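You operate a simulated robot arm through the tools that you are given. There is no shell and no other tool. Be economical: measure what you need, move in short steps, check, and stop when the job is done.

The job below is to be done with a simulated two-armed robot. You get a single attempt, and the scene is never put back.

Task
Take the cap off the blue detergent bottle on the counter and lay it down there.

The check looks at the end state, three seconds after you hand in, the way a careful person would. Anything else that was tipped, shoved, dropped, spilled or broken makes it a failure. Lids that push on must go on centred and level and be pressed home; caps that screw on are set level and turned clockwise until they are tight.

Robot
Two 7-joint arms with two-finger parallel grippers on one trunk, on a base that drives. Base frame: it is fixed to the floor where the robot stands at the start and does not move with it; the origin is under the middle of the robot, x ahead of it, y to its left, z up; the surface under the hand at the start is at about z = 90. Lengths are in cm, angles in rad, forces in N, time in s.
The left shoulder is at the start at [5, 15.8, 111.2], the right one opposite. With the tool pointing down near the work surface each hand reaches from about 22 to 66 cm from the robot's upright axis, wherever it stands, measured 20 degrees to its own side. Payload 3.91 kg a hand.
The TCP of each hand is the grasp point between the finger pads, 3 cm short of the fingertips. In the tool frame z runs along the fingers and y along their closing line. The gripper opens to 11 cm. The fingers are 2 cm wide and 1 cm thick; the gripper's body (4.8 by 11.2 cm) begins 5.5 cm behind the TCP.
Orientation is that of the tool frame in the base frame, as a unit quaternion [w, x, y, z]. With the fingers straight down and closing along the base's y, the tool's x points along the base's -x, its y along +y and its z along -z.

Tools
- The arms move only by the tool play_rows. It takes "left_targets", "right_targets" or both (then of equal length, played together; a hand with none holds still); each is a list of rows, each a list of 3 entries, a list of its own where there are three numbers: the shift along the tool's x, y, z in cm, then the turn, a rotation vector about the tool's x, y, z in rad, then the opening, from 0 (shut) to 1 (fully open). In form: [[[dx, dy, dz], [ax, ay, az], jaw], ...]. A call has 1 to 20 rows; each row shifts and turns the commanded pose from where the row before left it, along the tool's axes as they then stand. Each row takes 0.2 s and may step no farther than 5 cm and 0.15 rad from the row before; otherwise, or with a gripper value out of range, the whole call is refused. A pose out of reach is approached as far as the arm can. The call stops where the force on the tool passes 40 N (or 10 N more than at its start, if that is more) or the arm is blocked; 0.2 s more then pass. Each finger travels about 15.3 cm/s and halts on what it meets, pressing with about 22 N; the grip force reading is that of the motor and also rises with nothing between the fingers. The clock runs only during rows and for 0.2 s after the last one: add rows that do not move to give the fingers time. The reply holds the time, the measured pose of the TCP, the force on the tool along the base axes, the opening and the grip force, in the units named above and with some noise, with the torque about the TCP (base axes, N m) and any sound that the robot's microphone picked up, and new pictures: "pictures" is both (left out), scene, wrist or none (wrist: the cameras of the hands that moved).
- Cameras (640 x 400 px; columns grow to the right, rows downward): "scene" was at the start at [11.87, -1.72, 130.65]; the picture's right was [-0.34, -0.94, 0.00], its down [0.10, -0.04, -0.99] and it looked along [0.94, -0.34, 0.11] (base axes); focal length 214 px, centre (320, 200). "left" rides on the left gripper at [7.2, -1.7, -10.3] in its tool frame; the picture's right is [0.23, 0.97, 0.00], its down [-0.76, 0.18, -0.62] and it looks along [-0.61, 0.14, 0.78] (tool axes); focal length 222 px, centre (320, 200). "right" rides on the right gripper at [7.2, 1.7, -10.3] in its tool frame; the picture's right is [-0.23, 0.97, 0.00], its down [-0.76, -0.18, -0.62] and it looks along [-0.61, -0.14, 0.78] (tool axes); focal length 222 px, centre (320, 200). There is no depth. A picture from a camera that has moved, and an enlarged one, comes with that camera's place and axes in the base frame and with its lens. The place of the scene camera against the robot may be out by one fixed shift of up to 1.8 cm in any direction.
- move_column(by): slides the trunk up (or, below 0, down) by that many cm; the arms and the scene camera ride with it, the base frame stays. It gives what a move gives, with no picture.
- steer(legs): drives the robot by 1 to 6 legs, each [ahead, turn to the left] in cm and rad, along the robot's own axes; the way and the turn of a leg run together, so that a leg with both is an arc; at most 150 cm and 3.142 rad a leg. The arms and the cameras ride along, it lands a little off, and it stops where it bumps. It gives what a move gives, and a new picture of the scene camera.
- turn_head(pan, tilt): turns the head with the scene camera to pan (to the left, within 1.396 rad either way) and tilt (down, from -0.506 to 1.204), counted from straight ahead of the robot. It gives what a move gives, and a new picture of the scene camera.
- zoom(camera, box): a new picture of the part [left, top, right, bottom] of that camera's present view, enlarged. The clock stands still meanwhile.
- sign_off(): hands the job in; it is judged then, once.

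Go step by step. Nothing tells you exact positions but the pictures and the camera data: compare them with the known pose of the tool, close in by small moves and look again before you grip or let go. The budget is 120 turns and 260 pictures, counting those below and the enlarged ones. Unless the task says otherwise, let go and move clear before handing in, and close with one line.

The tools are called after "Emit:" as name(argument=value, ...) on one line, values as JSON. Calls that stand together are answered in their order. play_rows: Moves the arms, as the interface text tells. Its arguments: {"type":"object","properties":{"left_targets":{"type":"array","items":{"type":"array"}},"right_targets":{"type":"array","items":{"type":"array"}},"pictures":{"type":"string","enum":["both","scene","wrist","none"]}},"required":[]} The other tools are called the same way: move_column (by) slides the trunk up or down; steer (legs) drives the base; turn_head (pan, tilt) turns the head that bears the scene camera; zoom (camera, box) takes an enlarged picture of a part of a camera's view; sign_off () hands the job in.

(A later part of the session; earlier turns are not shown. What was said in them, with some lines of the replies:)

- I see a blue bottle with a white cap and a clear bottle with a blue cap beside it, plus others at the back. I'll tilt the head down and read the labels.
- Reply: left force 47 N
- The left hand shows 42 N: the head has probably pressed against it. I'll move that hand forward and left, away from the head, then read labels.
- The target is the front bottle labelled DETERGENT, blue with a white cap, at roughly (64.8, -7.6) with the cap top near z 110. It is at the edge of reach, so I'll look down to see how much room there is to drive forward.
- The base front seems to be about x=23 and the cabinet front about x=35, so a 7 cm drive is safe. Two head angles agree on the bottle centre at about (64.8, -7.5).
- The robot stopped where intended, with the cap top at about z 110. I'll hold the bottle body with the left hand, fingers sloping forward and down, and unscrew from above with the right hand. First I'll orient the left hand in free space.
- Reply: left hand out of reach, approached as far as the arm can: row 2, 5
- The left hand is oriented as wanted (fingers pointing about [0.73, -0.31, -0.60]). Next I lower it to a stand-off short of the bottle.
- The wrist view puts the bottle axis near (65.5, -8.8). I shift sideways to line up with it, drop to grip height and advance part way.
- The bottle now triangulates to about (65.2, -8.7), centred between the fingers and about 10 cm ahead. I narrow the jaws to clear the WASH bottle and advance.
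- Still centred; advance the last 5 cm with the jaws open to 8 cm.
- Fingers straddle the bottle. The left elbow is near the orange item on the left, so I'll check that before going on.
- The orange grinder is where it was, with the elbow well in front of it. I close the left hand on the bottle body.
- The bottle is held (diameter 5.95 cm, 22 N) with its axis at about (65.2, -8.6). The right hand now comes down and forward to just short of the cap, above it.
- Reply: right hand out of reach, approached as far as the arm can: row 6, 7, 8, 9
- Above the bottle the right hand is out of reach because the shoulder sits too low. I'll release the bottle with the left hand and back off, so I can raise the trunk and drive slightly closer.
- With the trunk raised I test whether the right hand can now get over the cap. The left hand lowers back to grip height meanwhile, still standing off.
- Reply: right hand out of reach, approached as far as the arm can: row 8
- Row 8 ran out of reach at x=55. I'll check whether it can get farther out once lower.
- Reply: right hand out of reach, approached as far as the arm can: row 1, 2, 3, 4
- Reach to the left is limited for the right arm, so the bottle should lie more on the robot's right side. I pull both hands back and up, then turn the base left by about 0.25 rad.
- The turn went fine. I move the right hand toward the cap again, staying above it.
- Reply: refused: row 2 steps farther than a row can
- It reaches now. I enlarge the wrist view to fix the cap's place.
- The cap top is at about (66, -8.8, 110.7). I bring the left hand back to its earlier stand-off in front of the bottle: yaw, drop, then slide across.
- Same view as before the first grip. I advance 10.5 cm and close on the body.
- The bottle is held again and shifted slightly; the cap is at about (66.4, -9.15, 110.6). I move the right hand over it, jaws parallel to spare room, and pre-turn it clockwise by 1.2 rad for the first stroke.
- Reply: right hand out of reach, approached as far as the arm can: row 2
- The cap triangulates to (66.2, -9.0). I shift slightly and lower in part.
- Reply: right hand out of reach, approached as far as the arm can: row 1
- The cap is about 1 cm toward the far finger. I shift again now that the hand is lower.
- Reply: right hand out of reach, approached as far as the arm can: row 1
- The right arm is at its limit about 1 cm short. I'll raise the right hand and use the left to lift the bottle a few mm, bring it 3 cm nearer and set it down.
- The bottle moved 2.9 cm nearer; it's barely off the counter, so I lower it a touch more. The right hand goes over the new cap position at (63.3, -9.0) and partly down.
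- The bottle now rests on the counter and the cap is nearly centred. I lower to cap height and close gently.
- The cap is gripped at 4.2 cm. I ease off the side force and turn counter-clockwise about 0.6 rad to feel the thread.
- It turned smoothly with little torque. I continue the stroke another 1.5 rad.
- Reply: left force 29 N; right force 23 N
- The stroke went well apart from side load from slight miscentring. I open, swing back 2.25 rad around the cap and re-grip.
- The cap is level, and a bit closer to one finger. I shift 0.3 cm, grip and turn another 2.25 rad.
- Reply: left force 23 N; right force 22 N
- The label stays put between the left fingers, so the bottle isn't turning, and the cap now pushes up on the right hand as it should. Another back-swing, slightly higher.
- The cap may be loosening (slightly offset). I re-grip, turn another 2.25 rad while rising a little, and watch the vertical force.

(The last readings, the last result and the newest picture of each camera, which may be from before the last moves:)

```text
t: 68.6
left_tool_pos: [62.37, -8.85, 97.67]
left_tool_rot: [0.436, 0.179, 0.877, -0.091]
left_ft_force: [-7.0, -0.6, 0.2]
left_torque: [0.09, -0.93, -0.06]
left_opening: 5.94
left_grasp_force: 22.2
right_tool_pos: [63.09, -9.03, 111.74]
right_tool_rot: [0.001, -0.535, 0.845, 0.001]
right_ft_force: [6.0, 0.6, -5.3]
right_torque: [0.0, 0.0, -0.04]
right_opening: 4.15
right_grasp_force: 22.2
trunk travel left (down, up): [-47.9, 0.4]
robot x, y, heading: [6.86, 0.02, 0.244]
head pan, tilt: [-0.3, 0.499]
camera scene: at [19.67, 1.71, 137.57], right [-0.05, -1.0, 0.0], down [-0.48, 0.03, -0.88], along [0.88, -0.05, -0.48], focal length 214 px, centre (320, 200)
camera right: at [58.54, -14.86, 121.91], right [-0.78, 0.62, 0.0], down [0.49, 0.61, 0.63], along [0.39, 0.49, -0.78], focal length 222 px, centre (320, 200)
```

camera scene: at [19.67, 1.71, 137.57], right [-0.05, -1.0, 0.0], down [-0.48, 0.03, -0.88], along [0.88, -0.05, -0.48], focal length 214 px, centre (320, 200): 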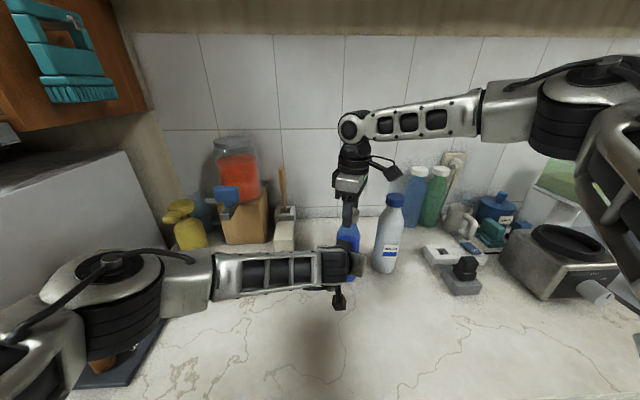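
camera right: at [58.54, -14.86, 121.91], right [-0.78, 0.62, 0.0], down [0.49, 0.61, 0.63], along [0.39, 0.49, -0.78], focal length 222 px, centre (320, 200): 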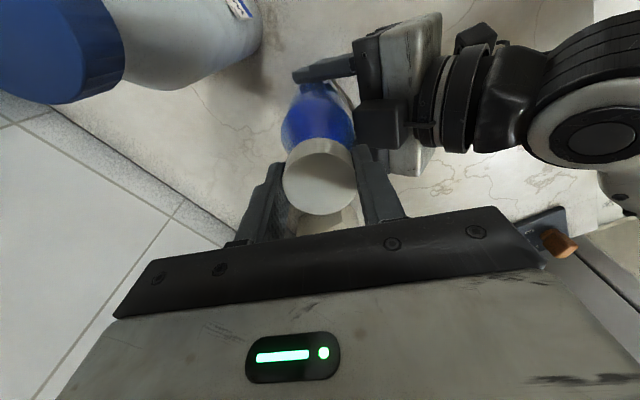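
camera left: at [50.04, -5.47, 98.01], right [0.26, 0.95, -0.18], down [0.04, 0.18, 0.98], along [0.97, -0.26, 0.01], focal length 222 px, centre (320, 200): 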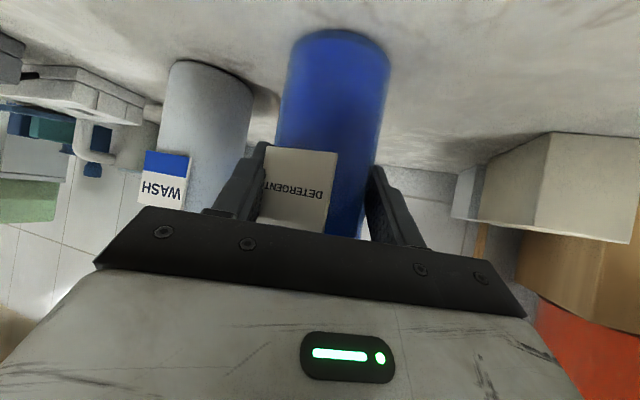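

Lifting 0.3 cm takes little force and the left hand feels no pull. I lift further, slowly.

Emit:
play_rows(right_targets=[[[0, 0, -0.2], [0, 0, 0], 0.2], [[0, 0, -0.2], [0, 0, 0], 0.2], [[0, 0, -0.2], [0, 0, 0], 0.2], [[0, 0, -0.2], [0, 0, 0], 0.2]])

Emit:
zoom(camera="scene", box=[310, 160, 390, 290])

```text
t: 69.6
left_tool_pos: [62.33, -8.83, 97.59]
left_tool_rot: [0.435, 0.178, 0.878, -0.09]
left_ft_force: [-2.1, -0.7, -0.6]
left_torque: [0.0, -0.37, -0.03]
left_opening: 5.91
left_grasp_force: 22.5
right_tool_pos: [63.08, -9.08, 112.54]
right_tool_rot: [0.002, -0.535, 0.845, 0.001]
right_ft_force: [2.0, 0.4, -2.3]
right_torque: [0.02, -0.03, -0.02]
right_opening: 4.18
right_grasp_force: 21.7
trunk travel left (down, up): [-47.9, 0.4]
robot x, y, heading: [7.1, 0.21, 0.249]
head pan, tilt: [-0.3, 0.499]
camera scene: at [19.66, 1.71, 137.58], right [-0.05, -1.0, 0.0], down [-0.48, 0.03, -0.88], along [0.88, -0.05, -0.48], focal length 214 px, centre (320, 200)
camera right: at [58.53, -14.84, 122.71], right [-0.78, 0.62, 0.0], down [0.49, 0.61, 0.63], along [0.39, 0.49, -0.78], focal length 222 px, centre (320, 200)
```

scene: 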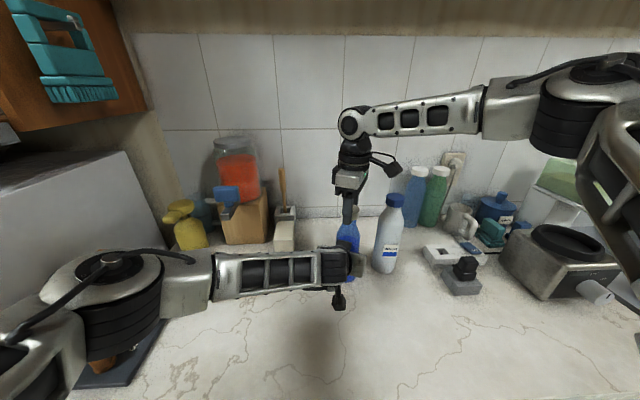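
right: 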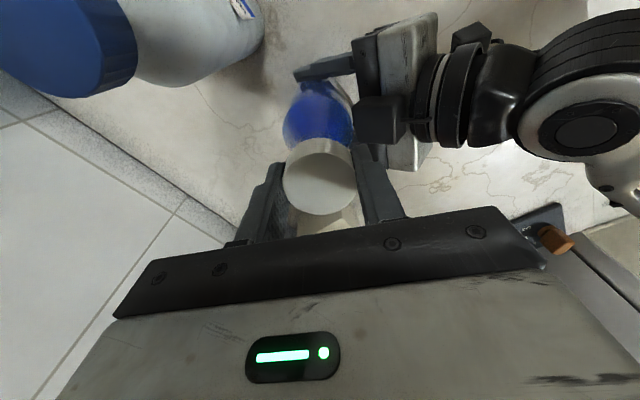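

```text
3.08 times, centred on (350, 225) of scene
camera zoom: at [19.66, 1.71, 137.58], right [-0.05, -1.0, 0.0], down [-0.48, 0.03, -0.88], along [0.88, -0.05, -0.48], focal length 660 px, centre (228, 123)
```

zoom: 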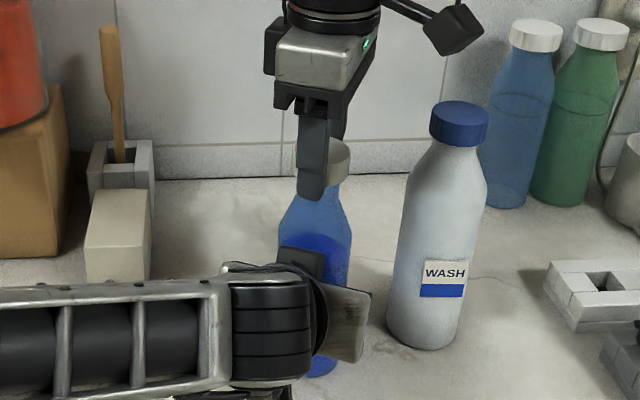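

The cap rides up with the hand. I lift another 4 cm clear of the neck.

Emit:
play_rows(right_targets=[[[0, 0, -0.5], [0, 0, 0], 0.2], [[0, 0, -0.7], [0, 0, 0], 0.2], [[0, 0, -1], [0, 0, 0], 0.2], [[0, 0, -1], [0, 0, 0], 0.2], [[0, 0, -1], [0, 0, 0], 0.2]])

Emit:
zoom(camera="scene", box=[310, 160, 390, 290])

```text
t: 70.8
left_tool_pos: [62.28, -8.71, 97.57]
left_tool_rot: [0.436, 0.178, 0.878, -0.089]
left_ft_force: [-0.2, 0.2, -1.9]
left_torque: [0.09, 0.02, 0.03]
left_opening: 5.94
left_grasp_force: 21.8
right_tool_pos: [63.16, -9.21, 116.81]
right_tool_rot: [0.003, -0.535, 0.845, 0.001]
right_ft_force: [-0.1, 0.5, -0.4]
right_torque: [-0.04, 0.0, 0.02]
right_opening: 4.18
right_grasp_force: 22.1
trunk travel left (down, up): [-47.9, 0.4]
robot x, y, heading: [7.15, -0.09, 0.251]
head pan, tilt: [-0.3, 0.499]
camera scene: at [19.65, 1.72, 137.58], right [-0.05, -1.0, 0.0], down [-0.48, 0.03, -0.88], along [0.88, -0.05, -0.48], focal length 214 px, centre (320, 200)
camera right: at [58.57, -14.88, 126.93], right [-0.78, 0.62, 0.0], down [0.48, 0.61, 0.63], along [0.39, 0.49, -0.78], focal length 222 px, centre (320, 200)
```

scene: 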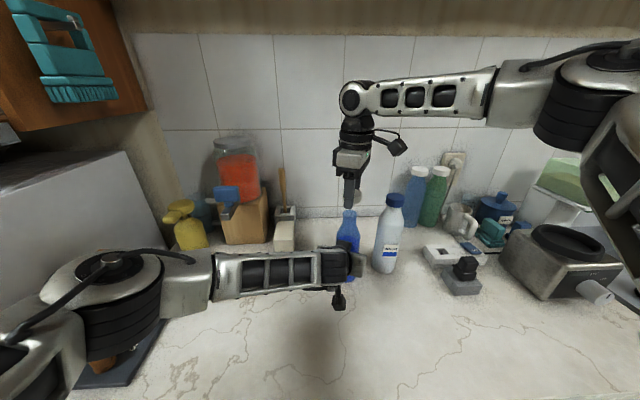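
right: 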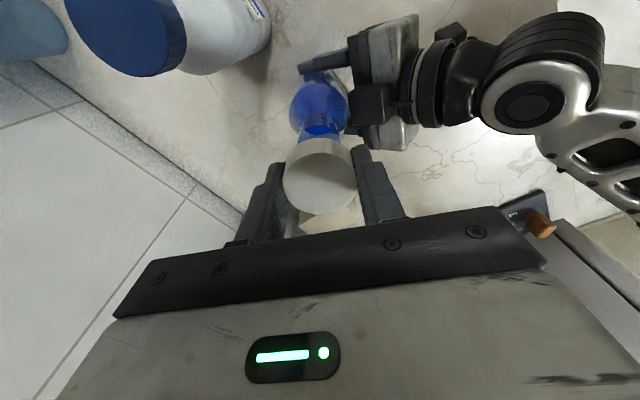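

```text
3.08 times, centred on (350, 225) of scene
camera zoom: at [19.65, 1.72, 137.58], right [-0.05, -1.0, 0.0], down [-0.48, 0.03, -0.88], along [0.88, -0.05, -0.48], focal length 660 px, centre (228, 123)
```

zoom: 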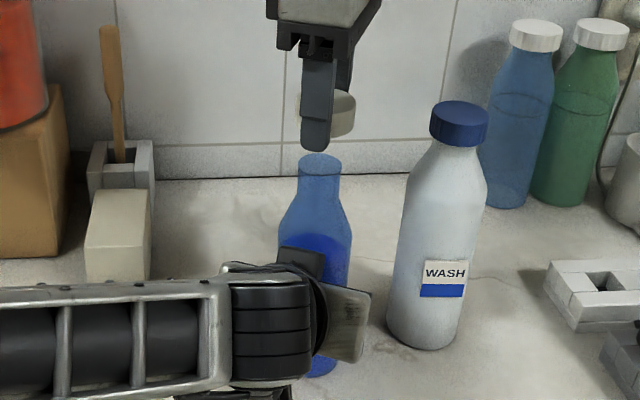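

The cap is off and the neck is open. I carry it to a free patch of counter near (49, -22).

Emit:
play_rows(right_targets=[[[0, 0, -1], [0, 0, 0], 0.2], [[2, 0.9, 0], [0, 0, 0], 0.2], [[3.5, 1.5, 0], [0, 0, 0], 0.2], [[3.5, 1.5, 0], [0, 0, 0], 0.2], [[3.5, 1.5, 0], [0, 0, 0], 0.2], [[3.5, 1.5, 0], [0, 0, 0], 0.2], [[1.6, 0.8, 0], [0, 0, 0], 0.2], [[0, 0, 4], [0, 0, 0], 0.2], [[0, 0, 4], [0, 0, 0], 0.2], [[0, 0, 0], [0, 0, 0], 0.2]])

```text
t: 73.0
left_tool_pos: [62.41, -8.77, 97.58]
left_tool_rot: [0.435, 0.179, 0.878, -0.089]
left_ft_force: [-0.6, -0.7, -2.9]
left_torque: [0.0, 0.05, 0.03]
left_opening: 5.94
left_grasp_force: 21.8
right_tool_pos: [48.46, -21.63, 109.67]
right_tool_rot: [0.002, -0.534, 0.846, 0.0]
right_ft_force: [0.0, 0.2, -1.1]
right_torque: [0.02, 0.01, 0.04]
right_opening: 4.18
right_grasp_force: 21.9
trunk travel left (down, up): [-47.9, 0.4]
robot x, y, heading: [6.98, -0.03, 0.245]
head pan, tilt: [-0.3, 0.499]
camera scene: at [19.66, 1.71, 137.58], right [-0.05, -1.0, 0.0], down [-0.48, 0.03, -0.88], along [0.88, -0.05, -0.48], focal length 214 px, centre (320, 200)
camera right: at [43.92, -27.41, 119.85], right [-0.78, 0.62, 0.0], down [0.48, 0.61, 0.63], along [0.39, 0.49, -0.78], focal length 222 px, centre (320, 200)
```

scene: 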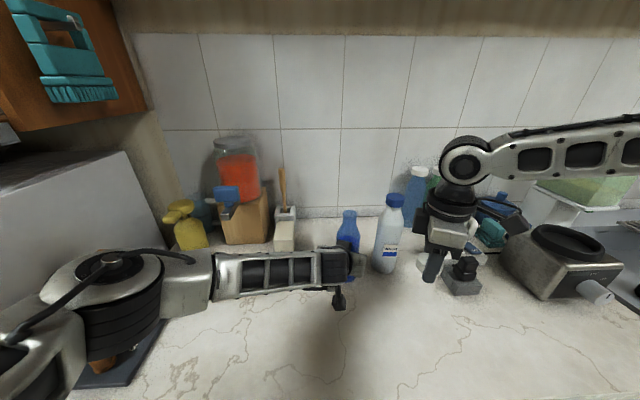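
right: 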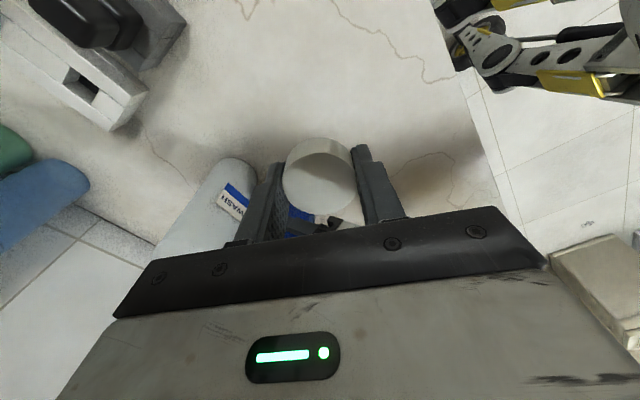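

The area below is clear. I lower by 8 cm more while watching the right forearm's clearance.

Emit:
play_rows(right_targets=[[[0, 0, 4], [0, 0, 0], 0.2], [[0, 0, 4], [0, 0, 0], 0.2], [[0, 0, 3], [0, 0, 0], 0.2], [[0, 0, 0], [0, 0, 0], 0.2]])

Emit:
turn_head(pan=-0.9, tilt=0.5)

```text
t: 74.0
left_tool_pos: [62.4, -8.8, 97.74]
left_tool_rot: [0.435, 0.179, 0.878, -0.09]
left_ft_force: [-0.8, -0.2, -3.1]
left_torque: [0.09, 0.05, -0.01]
left_opening: 5.93
left_grasp_force: 22.4
right_tool_pos: [48.7, -21.77, 98.54]
right_tool_rot: [0.003, -0.535, 0.845, 0.001]
right_ft_force: [0.9, -0.4, 0.3]
right_torque: [-0.04, -0.05, 0.0]
right_opening: 4.21
right_grasp_force: 22.2
trunk travel left (down, up): [-47.9, 0.4]
robot x, y, heading: [6.81, 0.26, 0.247]
head pan, tilt: [-0.3, 0.499]
camera scene: at [19.66, 1.71, 137.58], right [-0.05, -1.0, 0.0], down [-0.48, 0.03, -0.88], along [0.88, -0.05, -0.48], focal length 214 px, centre (320, 200)
camera right: at [44.03, -27.45, 108.81], right [-0.78, 0.62, 0.0], down [0.49, 0.61, 0.63], along [0.39, 0.49, -0.78], focal length 222 px, centre (320, 200)
```

scene: 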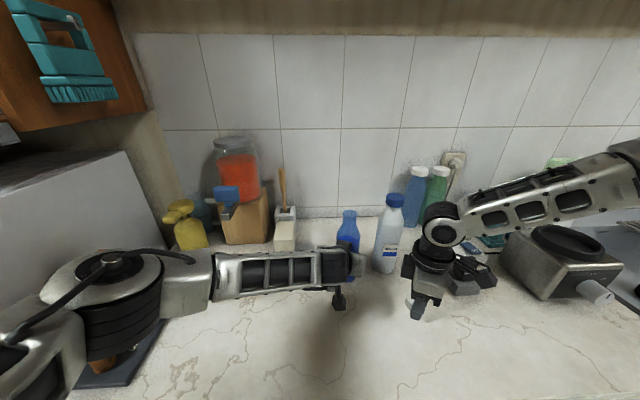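
right: 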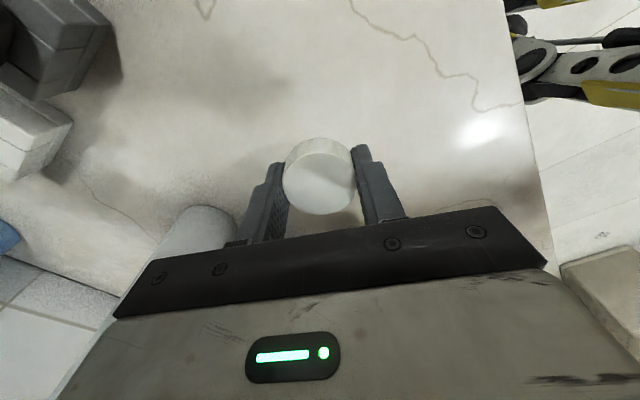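

```text
t: 75.0
left_tool_pos: [62.33, -8.84, 97.69]
left_tool_rot: [0.435, 0.178, 0.878, -0.089]
left_ft_force: [0.4, 1.1, -3.5]
left_torque: [0.1, 0.03, 0.0]
left_opening: 5.95
left_grasp_force: 21.7
right_tool_pos: [48.55, -21.73, 98.62]
right_tool_rot: [0.003, -0.534, 0.845, 0.001]
right_ft_force: [0.2, 0.1, 1.1]
right_torque: [0.0, 0.01, 0.0]
right_opening: 4.19
right_grasp_force: 21.9
trunk travel left (down, up): [-47.9, 0.4]
robot x, y, heading: [6.94, -0.22, 0.242]
head pan, tilt: [-0.901, 0.499]
camera scene: at [17.8, -3.32, 137.58], right [-0.61, -0.79, 0.0], down [-0.38, 0.29, -0.88], along [0.7, -0.53, -0.48], focal length 214 px, centre (320, 200)
```

scene: 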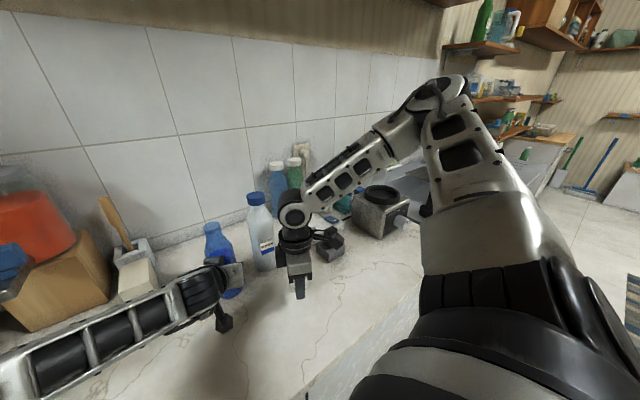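

The forearm clears the toaster. I lower the last stretch in small steps to feel the counter.

Emit:
play_rows(right_targets=[[[0, 0, 2], [0, 0, 0], 0.2], [[0, 0, 1.5], [0, 0, 0], 0.2], [[0, 0, 0.5], [0, 0, 0], 0.2], [[0, 0, 0.3], [0, 0, 0], 0.2], [[0, 0, 0.2], [0, 0, 0], 0.2], [[0, 0, 0], [0, 0, 0], 0.2]], pictures="wrist")

Emit:
turn_head(pan=-0.5, tilt=0.7)

Emit:
zoom(camera="scene", box=[240, 120, 480, 300])

```text
t: 76.4
left_tool_pos: [62.25, -8.85, 97.56]
left_tool_rot: [0.435, 0.178, 0.878, -0.089]
left_ft_force: [0.0, -0.4, -2.7]
left_torque: [0.0, 0.06, 0.02]
left_opening: 5.93
left_grasp_force: 22.1
right_tool_pos: [48.61, -21.62, 94.24]
right_tool_rot: [0.002, -0.534, 0.845, 0.0]
right_ft_force: [-0.5, 0.6, 0.8]
right_torque: [-0.01, -0.01, 0.0]
right_opening: 4.2
right_grasp_force: 21.8
trunk travel left (down, up): [-47.9, 0.4]
robot x, y, heading: [6.97, 0.31, 0.243]
head pan, tilt: [-0.901, 0.499]
camera right: at [44.09, -27.39, 104.33], right [-0.78, 0.62, 0.0], down [0.49, 0.61, 0.63], along [0.39, 0.49, -0.78], focal length 222 px, centre (320, 200)
```

right: 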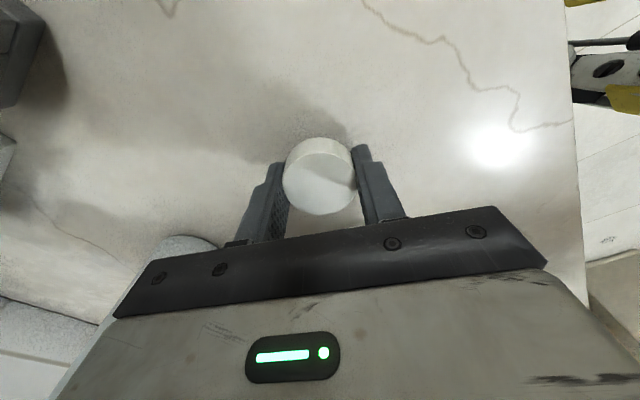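

```text
t: 77.3
left_tool_pos: [62.24, -8.73, 97.59]
left_tool_rot: [0.436, 0.178, 0.877, -0.09]
left_ft_force: [0.4, 0.0, -2.4]
left_torque: [-0.01, 0.03, -0.03]
left_opening: 5.91
left_grasp_force: 21.9
right_tool_pos: [48.64, -21.74, 94.18]
right_tool_rot: [0.003, -0.534, 0.845, 0.001]
right_ft_force: [-0.3, 0.6, 0.3]
right_torque: [0.0, -0.02, 0.01]
right_opening: 4.19
right_grasp_force: 22.1
trunk travel left (down, up): [-47.9, 0.4]
robot x, y, heading: [6.92, 0.07, 0.246]
head pan, tilt: [-0.499, 0.7]
camera scene: at [18.79, 0.07, 135.81], right [-0.25, -0.97, 0.0], down [-0.62, 0.16, -0.77], along [0.74, -0.19, -0.64], focal length 214 px, centre (320, 200)
```

scene: 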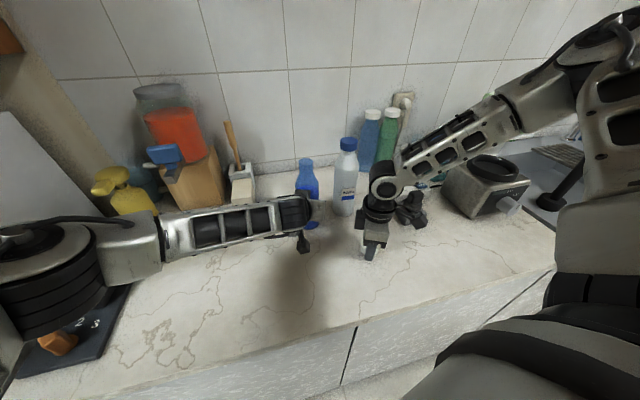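

```text
2.22 times, centred on (360, 210) of scene
camera zoom: at [18.79, 0.07, 135.81], right [-0.25, -0.97, 0.0], down [-0.62, 0.16, -0.77], along [0.74, -0.19, -0.64], focal length 477 px, centre (231, 178)
```

zoom: 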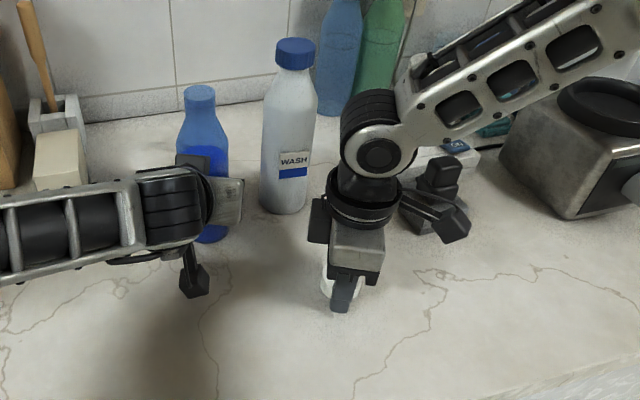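

Not touching yet. Continue down in 0.2 cm steps.

Emit:
play_rows(right_targets=[[[0, 0, 0.3], [0, 0, 0], 0.2], [[0, 0, 0.3], [0, 0, 0], 0.2], [[0, 0, 0.2], [0, 0, 0], 0.2], [[0, 0, 0.2], [0, 0, 0], 0.2], [[0, 0, 0], [0, 0, 0], 0.2]], pictures="none")

```text
t: 78.5
left_tool_pos: [62.31, -8.78, 97.57]
left_tool_rot: [0.435, 0.179, 0.878, -0.09]
left_ft_force: [-0.4, -0.1, -3.2]
left_torque: [0.02, -0.01, -0.04]
left_opening: 5.95
left_grasp_force: 22.2
right_tool_pos: [48.68, -21.56, 93.07]
right_tool_rot: [0.003, -0.535, 0.845, 0.0]
right_ft_force: [0.7, 0.2, 0.6]
right_torque: [-0.02, 0.04, 0.04]
right_opening: 4.16
right_grasp_force: 22.2
trunk travel left (down, up): [-47.9, 0.4]
robot x, y, heading: [6.72, 0.2, 0.244]
head pan, tilt: [-0.499, 0.7]
```

Emit:
play_rows(right_targets=[[[0, 0, 0.15], [0, 0, 0], 0.2], [[0, 0, 0.1], [0, 0, 0], 0.2], [[0, 0, 0], [0, 0, 0], 0.2]], pictures="none")

Emit:
zoom(camera="scene", box=[340, 220, 400, 270])

```text
t: 79.3
left_tool_pos: [62.27, -8.78, 97.65]
left_tool_rot: [0.436, 0.179, 0.878, -0.09]
left_ft_force: [0.3, 0.7, -3.5]
left_torque: [0.02, 0.03, 0.04]
left_opening: 5.94
left_grasp_force: 22.0
right_tool_pos: [48.7, -21.72, 92.98]
right_tool_rot: [0.002, -0.534, 0.846, -0.001]
right_ft_force: [-1.6, -4.2, 16.3]
right_torque: [-0.05, 0.47, 0.13]
right_opening: 4.16
right_grasp_force: 22.4
trunk travel left (down, up): [-47.9, 0.4]
robot x, y, heading: [6.79, 0.1, 0.247]
head pan, tilt: [-0.499, 0.7]
```

```text
8.00 times, centred on (370, 245) of scene
camera zoom: at [18.68, 0.09, 135.84], right [-0.25, -0.97, 0.0], down [-0.62, 0.16, -0.77], along [0.74, -0.19, -0.64], focal length 1716 px, centre (-80, -160)
```

zoom: 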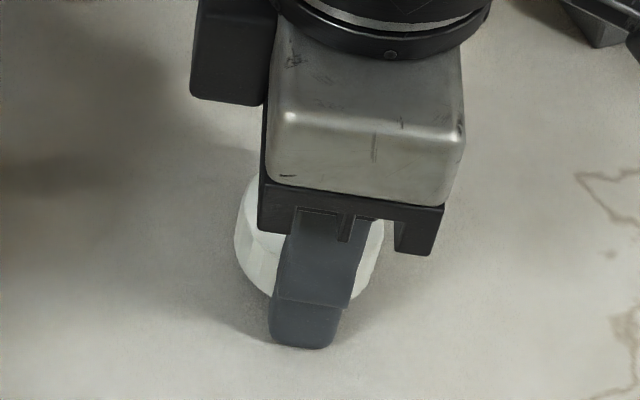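

Contact with the counter (16 N). I ease up a hair, open slowly, and rise straight up.

Emit:
play_rows(right_targets=[[[0, 0, -0.12], [0, 0, 0], 0.2], [[0, 0, 0], [0, 0, 0], 0.4], [[0, 0, 0], [0, 0, 0], 0.45], [[0, 0, 0], [0, 0, 0], 0.55], [[0, 0, 0], [0, 0, 0], 0.6], [[0, 0, -1], [0, 0, 0], 0.6], [[0, 0, -2], [0, 0, 0], 0.6], [[0, 0, -4], [0, 0, 0], 0.6], [[0, 0, -4], [0, 0, 0], 0.6], [[0, 0, 0], [0, 0, 0], 0.6]])

```text
t: 81.5
left_tool_pos: [62.26, -8.7, 97.74]
left_tool_rot: [0.436, 0.178, 0.878, -0.089]
left_ft_force: [-1.1, 0.1, -1.9]
left_torque: [0.06, 0.06, 0.01]
left_opening: 5.94
left_grasp_force: 21.9
right_tool_pos: [48.56, -21.72, 104.09]
right_tool_rot: [0.003, -0.534, 0.846, 0.001]
right_ft_force: [-0.7, -0.1, -0.3]
right_torque: [0.0, 0.0, -0.01]
right_opening: 6.59
right_grasp_force: 0.0
trunk travel left (down, up): [-47.9, 0.4]
robot x, y, heading: [6.77, 0.24, 0.243]
head pan, tilt: [-0.499, 0.7]
camera scene: at [18.78, 0.08, 135.81], right [-0.25, -0.97, 0.0], down [-0.62, 0.16, -0.76], along [0.74, -0.19, -0.64], focal length 214 px, centre (320, 200)
camera right: at [43.98, -27.4, 114.29], right [-0.78, 0.62, 0.0], down [0.49, 0.61, 0.63], along [0.39, 0.49, -0.78], focal length 222 px, centre (320, 200)
```

scene: 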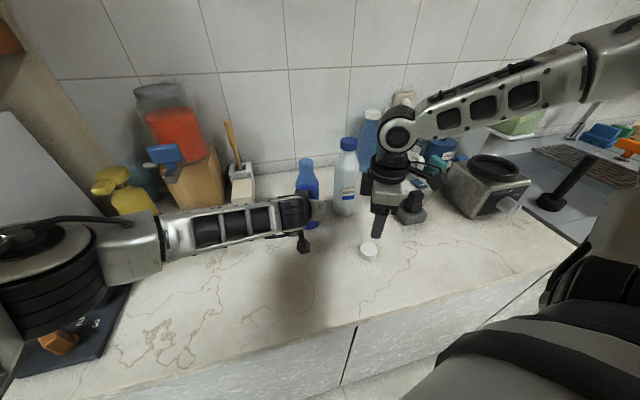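
right: 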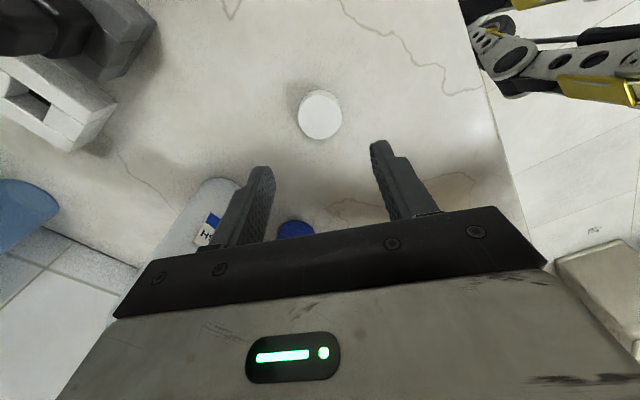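

The cap lies flat on the counter. Next I move the right hand clear and carry the bottle gently back the 2.9 cm to where it stood.

Emit:
play_rows(right_targets=[[[0, 0, -4], [0, 0, 0], 0.6], [[0, 0, -4], [0, 0, 0], 0.6], [[0, 0, -4], [0, 0, 0], 0.6], [[0, 0, 0], [0, 0, 0], 0.6]], pictures="none")

Emit:
play_rows(left_targets=[[[-0.16, 0, -0.12], [0, 0, 0], 0.3], [[-0.16, 0, -0.12], [0, 0, 0], 0.3], [[-0.28, 0.19, 0.36], [0, 0, 0], 0.3], [[-0.28, 0.19, 0.36], [0, 0, 0], 0.3], [[-0.28, 0.19, 0.36], [0, 0, 0], 0.3], [[-0.28, 0.19, 0.36], [0, 0, 0], 0.3], [[-0.28, 0.19, 0.36], [0, 0, 0], 0.3], [[-0.28, 0.19, 0.36], [0, 0, 0], 0.3], [[0, 0, 0], [0, 0, 0], 0.3], [[0.12, 0, 0.09], [0, 0, 0], 0.3], [[0.12, 0, 0.09], [0, 0, 0], 0.3], [[0.08, 0, 0.06], [0, 0, 0], 0.3], [[0, 0, 0], [0, 0, 0], 0.3]], pictures="both")

```text
t: 82.5
left_tool_pos: [62.3, -8.82, 97.58]
left_tool_rot: [0.435, 0.179, 0.878, -0.09]
left_ft_force: [-1.1, 0.6, -1.1]
left_torque: [0.07, 0.06, 0.04]
left_opening: 5.94
left_grasp_force: 22.2
right_tool_pos: [48.63, -21.68, 116.2]
right_tool_rot: [0.003, -0.535, 0.845, 0.0]
right_ft_force: [-0.6, 0.2, 0.8]
right_torque: [-0.01, 0.01, -0.02]
right_opening: 6.58
right_grasp_force: 0.0
trunk travel left (down, up): [-47.9, 0.4]
robot x, y, heading: [6.87, -0.09, 0.251]
head pan, tilt: [-0.499, 0.7]
```

```text
t: 85.3
left_tool_pos: [65.19, -8.87, 97.74]
left_tool_rot: [0.436, 0.179, 0.877, -0.09]
left_ft_force: [0.4, 0.1, -4.8]
left_torque: [0.05, 0.05, -0.01]
left_opening: 5.93
left_grasp_force: 22.9
right_tool_pos: [48.63, -21.72, 116.08]
right_tool_rot: [0.002, -0.534, 0.845, 0.001]
right_ft_force: [0.1, -0.6, 0.0]
right_torque: [0.01, 0.0, -0.01]
right_opening: 6.6
right_grasp_force: 0.0
trunk travel left (down, up): [-47.9, 0.4]
robot x, y, heading: [7.34, 0.33, 0.245]
head pan, tilt: [-0.499, 0.7]
camera scene: at [18.81, 0.08, 135.8], right [-0.25, -0.97, 0.0], down [-0.62, 0.16, -0.76], along [0.74, -0.19, -0.64], focal length 214 px, centre (320, 200)
camera left: at [53.01, -5.49, 97.94], right [0.25, 0.95, -0.18], down [0.04, 0.18, 0.98], along [0.97, -0.26, 0.01], focal length 222 px, centre (320, 200)
```

scene: 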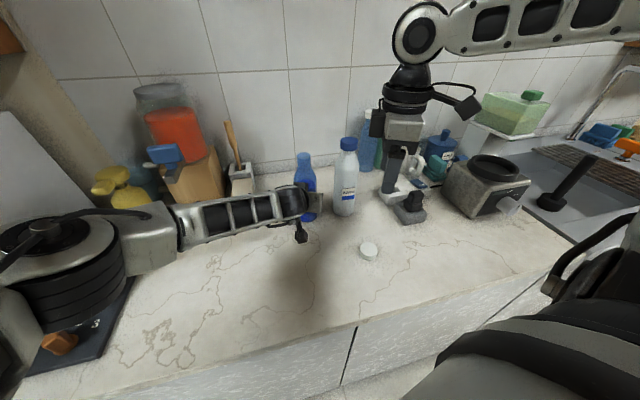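
left: 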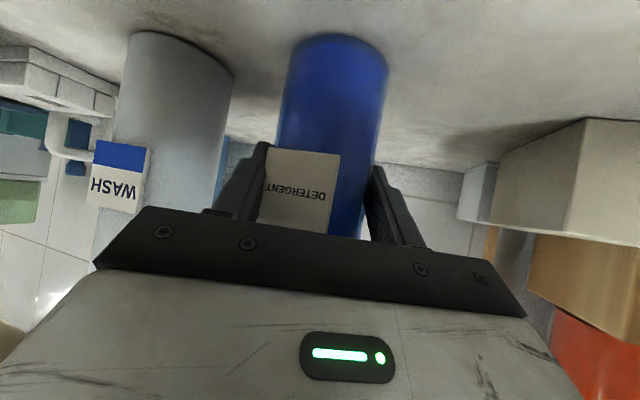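

It's back above its spot and just off the counter. I lower in tiny steps until the counter carries it.

Emit:
play_rows(left_targets=[[[0.06, 0, 0.045], [0, 0, 0], 0.3], [[0.06, 0, 0.045], [0, 0, 0], 0.3], [[0, 0, 0], [0, 0, 0], 0.3]], pictures="none")

```text
t: 86.1
left_tool_pos: [65.36, -8.94, 97.61]
left_tool_rot: [0.437, 0.179, 0.877, -0.089]
left_ft_force: [-0.3, -0.1, 4.4]
left_torque: [0.19, 0.01, 0.03]
left_opening: 5.94
left_grasp_force: 22.1
right_tool_pos: [48.51, -21.67, 116.16]
right_tool_rot: [0.004, -0.534, 0.845, 0.0]
right_ft_force: [0.4, 0.1, 0.9]
right_torque: [-0.02, 0.01, -0.01]
right_opening: 6.59
right_grasp_force: 0.0
trunk travel left (down, up): [-47.9, 0.4]
robot x, y, heading: [6.83, -0.01, 0.244]
head pan, tilt: [-0.499, 0.7]
```

The bottle stands on the counter. I open the left hand and back straight out.

Emit:
play_rows(left_targets=[[[0, 0, 0], [0, 0, 0], 0.56], [[0, 0, 0], [0, 0, 0], 0.62], [[0, 0, 0], [0, 0, 0], 0.75], [[0, 0, 0], [0, 0, 0], 0.75], [[0.75, 0, -1.0], [0, 0, 0], 0.75], [[1.5, 0, -2.0], [0, 0, 0], 0.75], [[1.5, 0, -2.0], [0, 0, 0], 0.75], [[1.5, 0, -2.0], [0, 0, 0], 0.75], [[1.5, 0, -2.0], [0, 0, 0], 0.75], [[0, 0, 0], [0, 0, 0], 0.75]])

Emit:
zoom(camera="scene", box=[240, 120, 480, 300])

Emit:
zoom(camera="scene", box=[0, 60, 280, 400])

```text
t: 88.3
left_tool_pos: [54.78, -4.36, 97.64]
left_tool_rot: [0.436, 0.179, 0.878, -0.09]
left_ft_force: [0.2, -0.5, 0.0]
left_torque: [-0.02, 0.02, -0.03]
left_opening: 8.24
left_grasp_force: 0.0
right_tool_pos: [48.41, -21.77, 116.14]
right_tool_rot: [0.003, -0.534, 0.845, 0.001]
right_ft_force: [-0.7, -0.2, 0.4]
right_torque: [-0.02, 0.01, 0.0]
right_opening: 6.59
right_grasp_force: 0.1
trunk travel left (down, up): [-47.9, 0.4]
robot x, y, heading: [7.11, 0.39, 0.245]
head pan, tilt: [-0.499, 0.7]
camera scene: at [18.78, 0.07, 135.81], right [-0.25, -0.97, 0.0], down [-0.62, 0.16, -0.76], along [0.74, -0.19, -0.64], focal length 214 px, centre (320, 200)
camera left: at [42.56, -1.15, 97.92], right [0.25, 0.95, -0.18], down [0.04, 0.18, 0.98], along [0.97, -0.26, 0.01], focal length 222 px, centre (320, 200)
```

scene: 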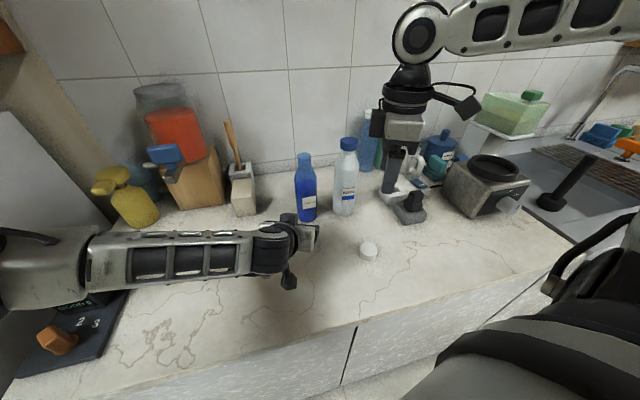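
left: 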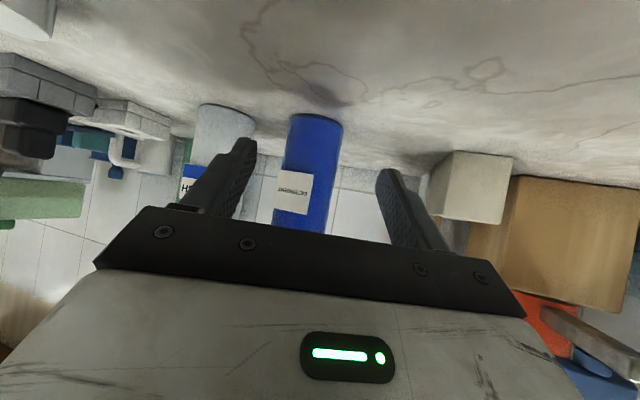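

```text
2.22 times, centred on (360, 210) of scene
camera zoom: at [18.78, 0.07, 135.81], right [-0.25, -0.97, 0.0], down [-0.62, 0.16, -0.76], along [0.74, -0.19, -0.64], focal length 477 px, centre (231, 178)
```

zoom: 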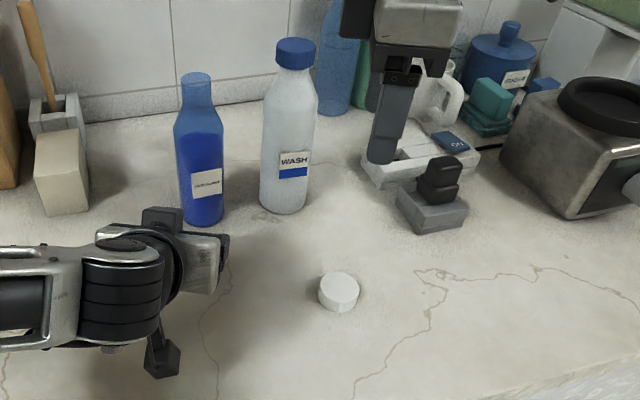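

```text
1.18 times, centred on (140, 230) of scene
camera zoom: at [18.78, 0.07, 135.81], right [-0.25, -0.97, 0.0], down [-0.62, 0.16, -0.76], along [0.74, -0.19, -0.64], focal length 252 px, centre (532, 165)
```

zoom: 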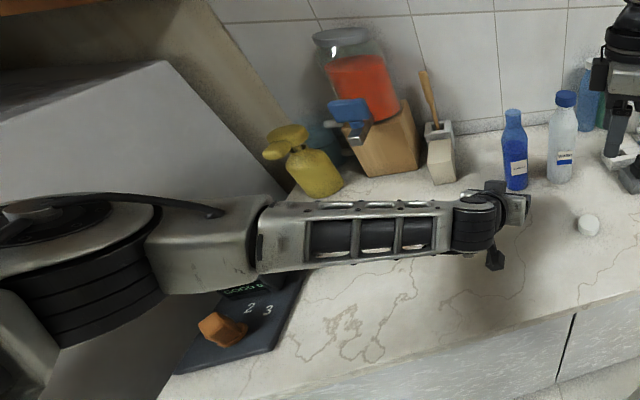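

The bottle stands upright without its cap, and the cap lies on the counter. I raise the left hand clear and check the grinder behind the elbow.

Emit:
play_rows(left_targets=[[[-2, 0, -1.5], [0, 0, 0], 0.75], [[-2, 0, -1.5], [0, 0, 0], 0.75], [[-2, 0, -1.5], [0, 0, 0], 0.75], [[-2, 0, -1.5], [0, 0, 0], 0.75], [[-2, 0, -1.5], [0, 0, 0], 0.75], [[-2, 0, -1.5], [0, 0, 0], 0.75], [[-2, 0, -1.5], [0, 0, 0], 0.75]], pictures="none")

Emit:
turn_head(pan=-0.15, tilt=0.7)

```text
t: 89.9
left_tool_pos: [55.01, -4.47, 115.32]
left_tool_rot: [0.435, 0.178, 0.878, -0.089]
left_ft_force: [-0.3, -0.9, -0.3]
left_torque: [0.01, 0.0, 0.02]
left_opening: 8.24
left_grasp_force: 0.0
right_tool_pos: [48.52, -21.72, 116.06]
right_tool_rot: [0.003, -0.534, 0.845, 0.001]
right_ft_force: [0.0, 0.4, -0.1]
right_torque: [0.01, 0.03, -0.03]
right_opening: 6.59
right_grasp_force: 0.1
trunk travel left (down, up): [-47.9, 0.4]
robot x, y, heading: [6.73, 0.17, 0.252]
head pan, tilt: [-0.499, 0.7]
```

```text
t: 90.7
left_tool_pos: [54.93, -4.36, 115.11]
left_tool_rot: [0.435, 0.178, 0.878, -0.09]
left_ft_force: [-0.8, -0.5, -0.1]
left_torque: [0.0, 0.0, -0.02]
left_opening: 8.25
left_grasp_force: 0.1
right_tool_pos: [48.55, -21.68, 116.09]
right_tool_rot: [0.004, -0.534, 0.845, 0.001]
right_ft_force: [0.6, 0.4, 0.3]
right_torque: [0.04, 0.0, 0.01]
right_opening: 6.6
right_grasp_force: 0.1
trunk travel left (down, up): [-47.9, 0.4]
robot x, y, heading: [6.82, 0.18, 0.246]
head pan, tilt: [-0.15, 0.7]
camera scene: at [19.0, 3.01, 135.81], right [0.1, -1.0, 0.0], down [-0.64, -0.06, -0.76], along [0.76, 0.07, -0.64], focal length 214 px, centre (320, 200)
```

scene: 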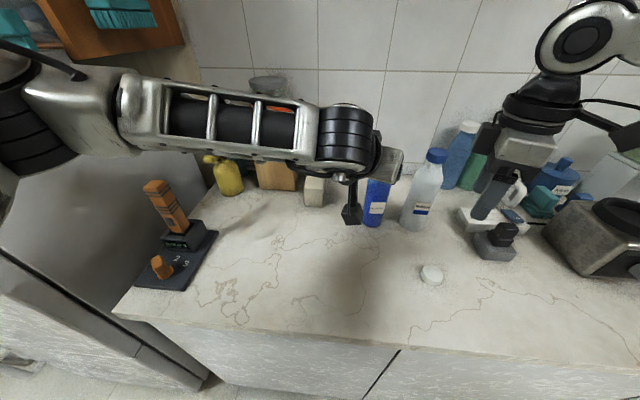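

The orange grinder, the WASH bottle and everything else on the counter are where they were. Both hands are clear, so I'm handing in.

Emit:
sign_off()

```text
The job is handed in.
```

The detergent bottle's cap is unscrewed and lies on the counter in front of the WASH bottle. The bottle stands upright within about half a centimetre of its original spot, and nothing else I could see was moved. The job is handed in.
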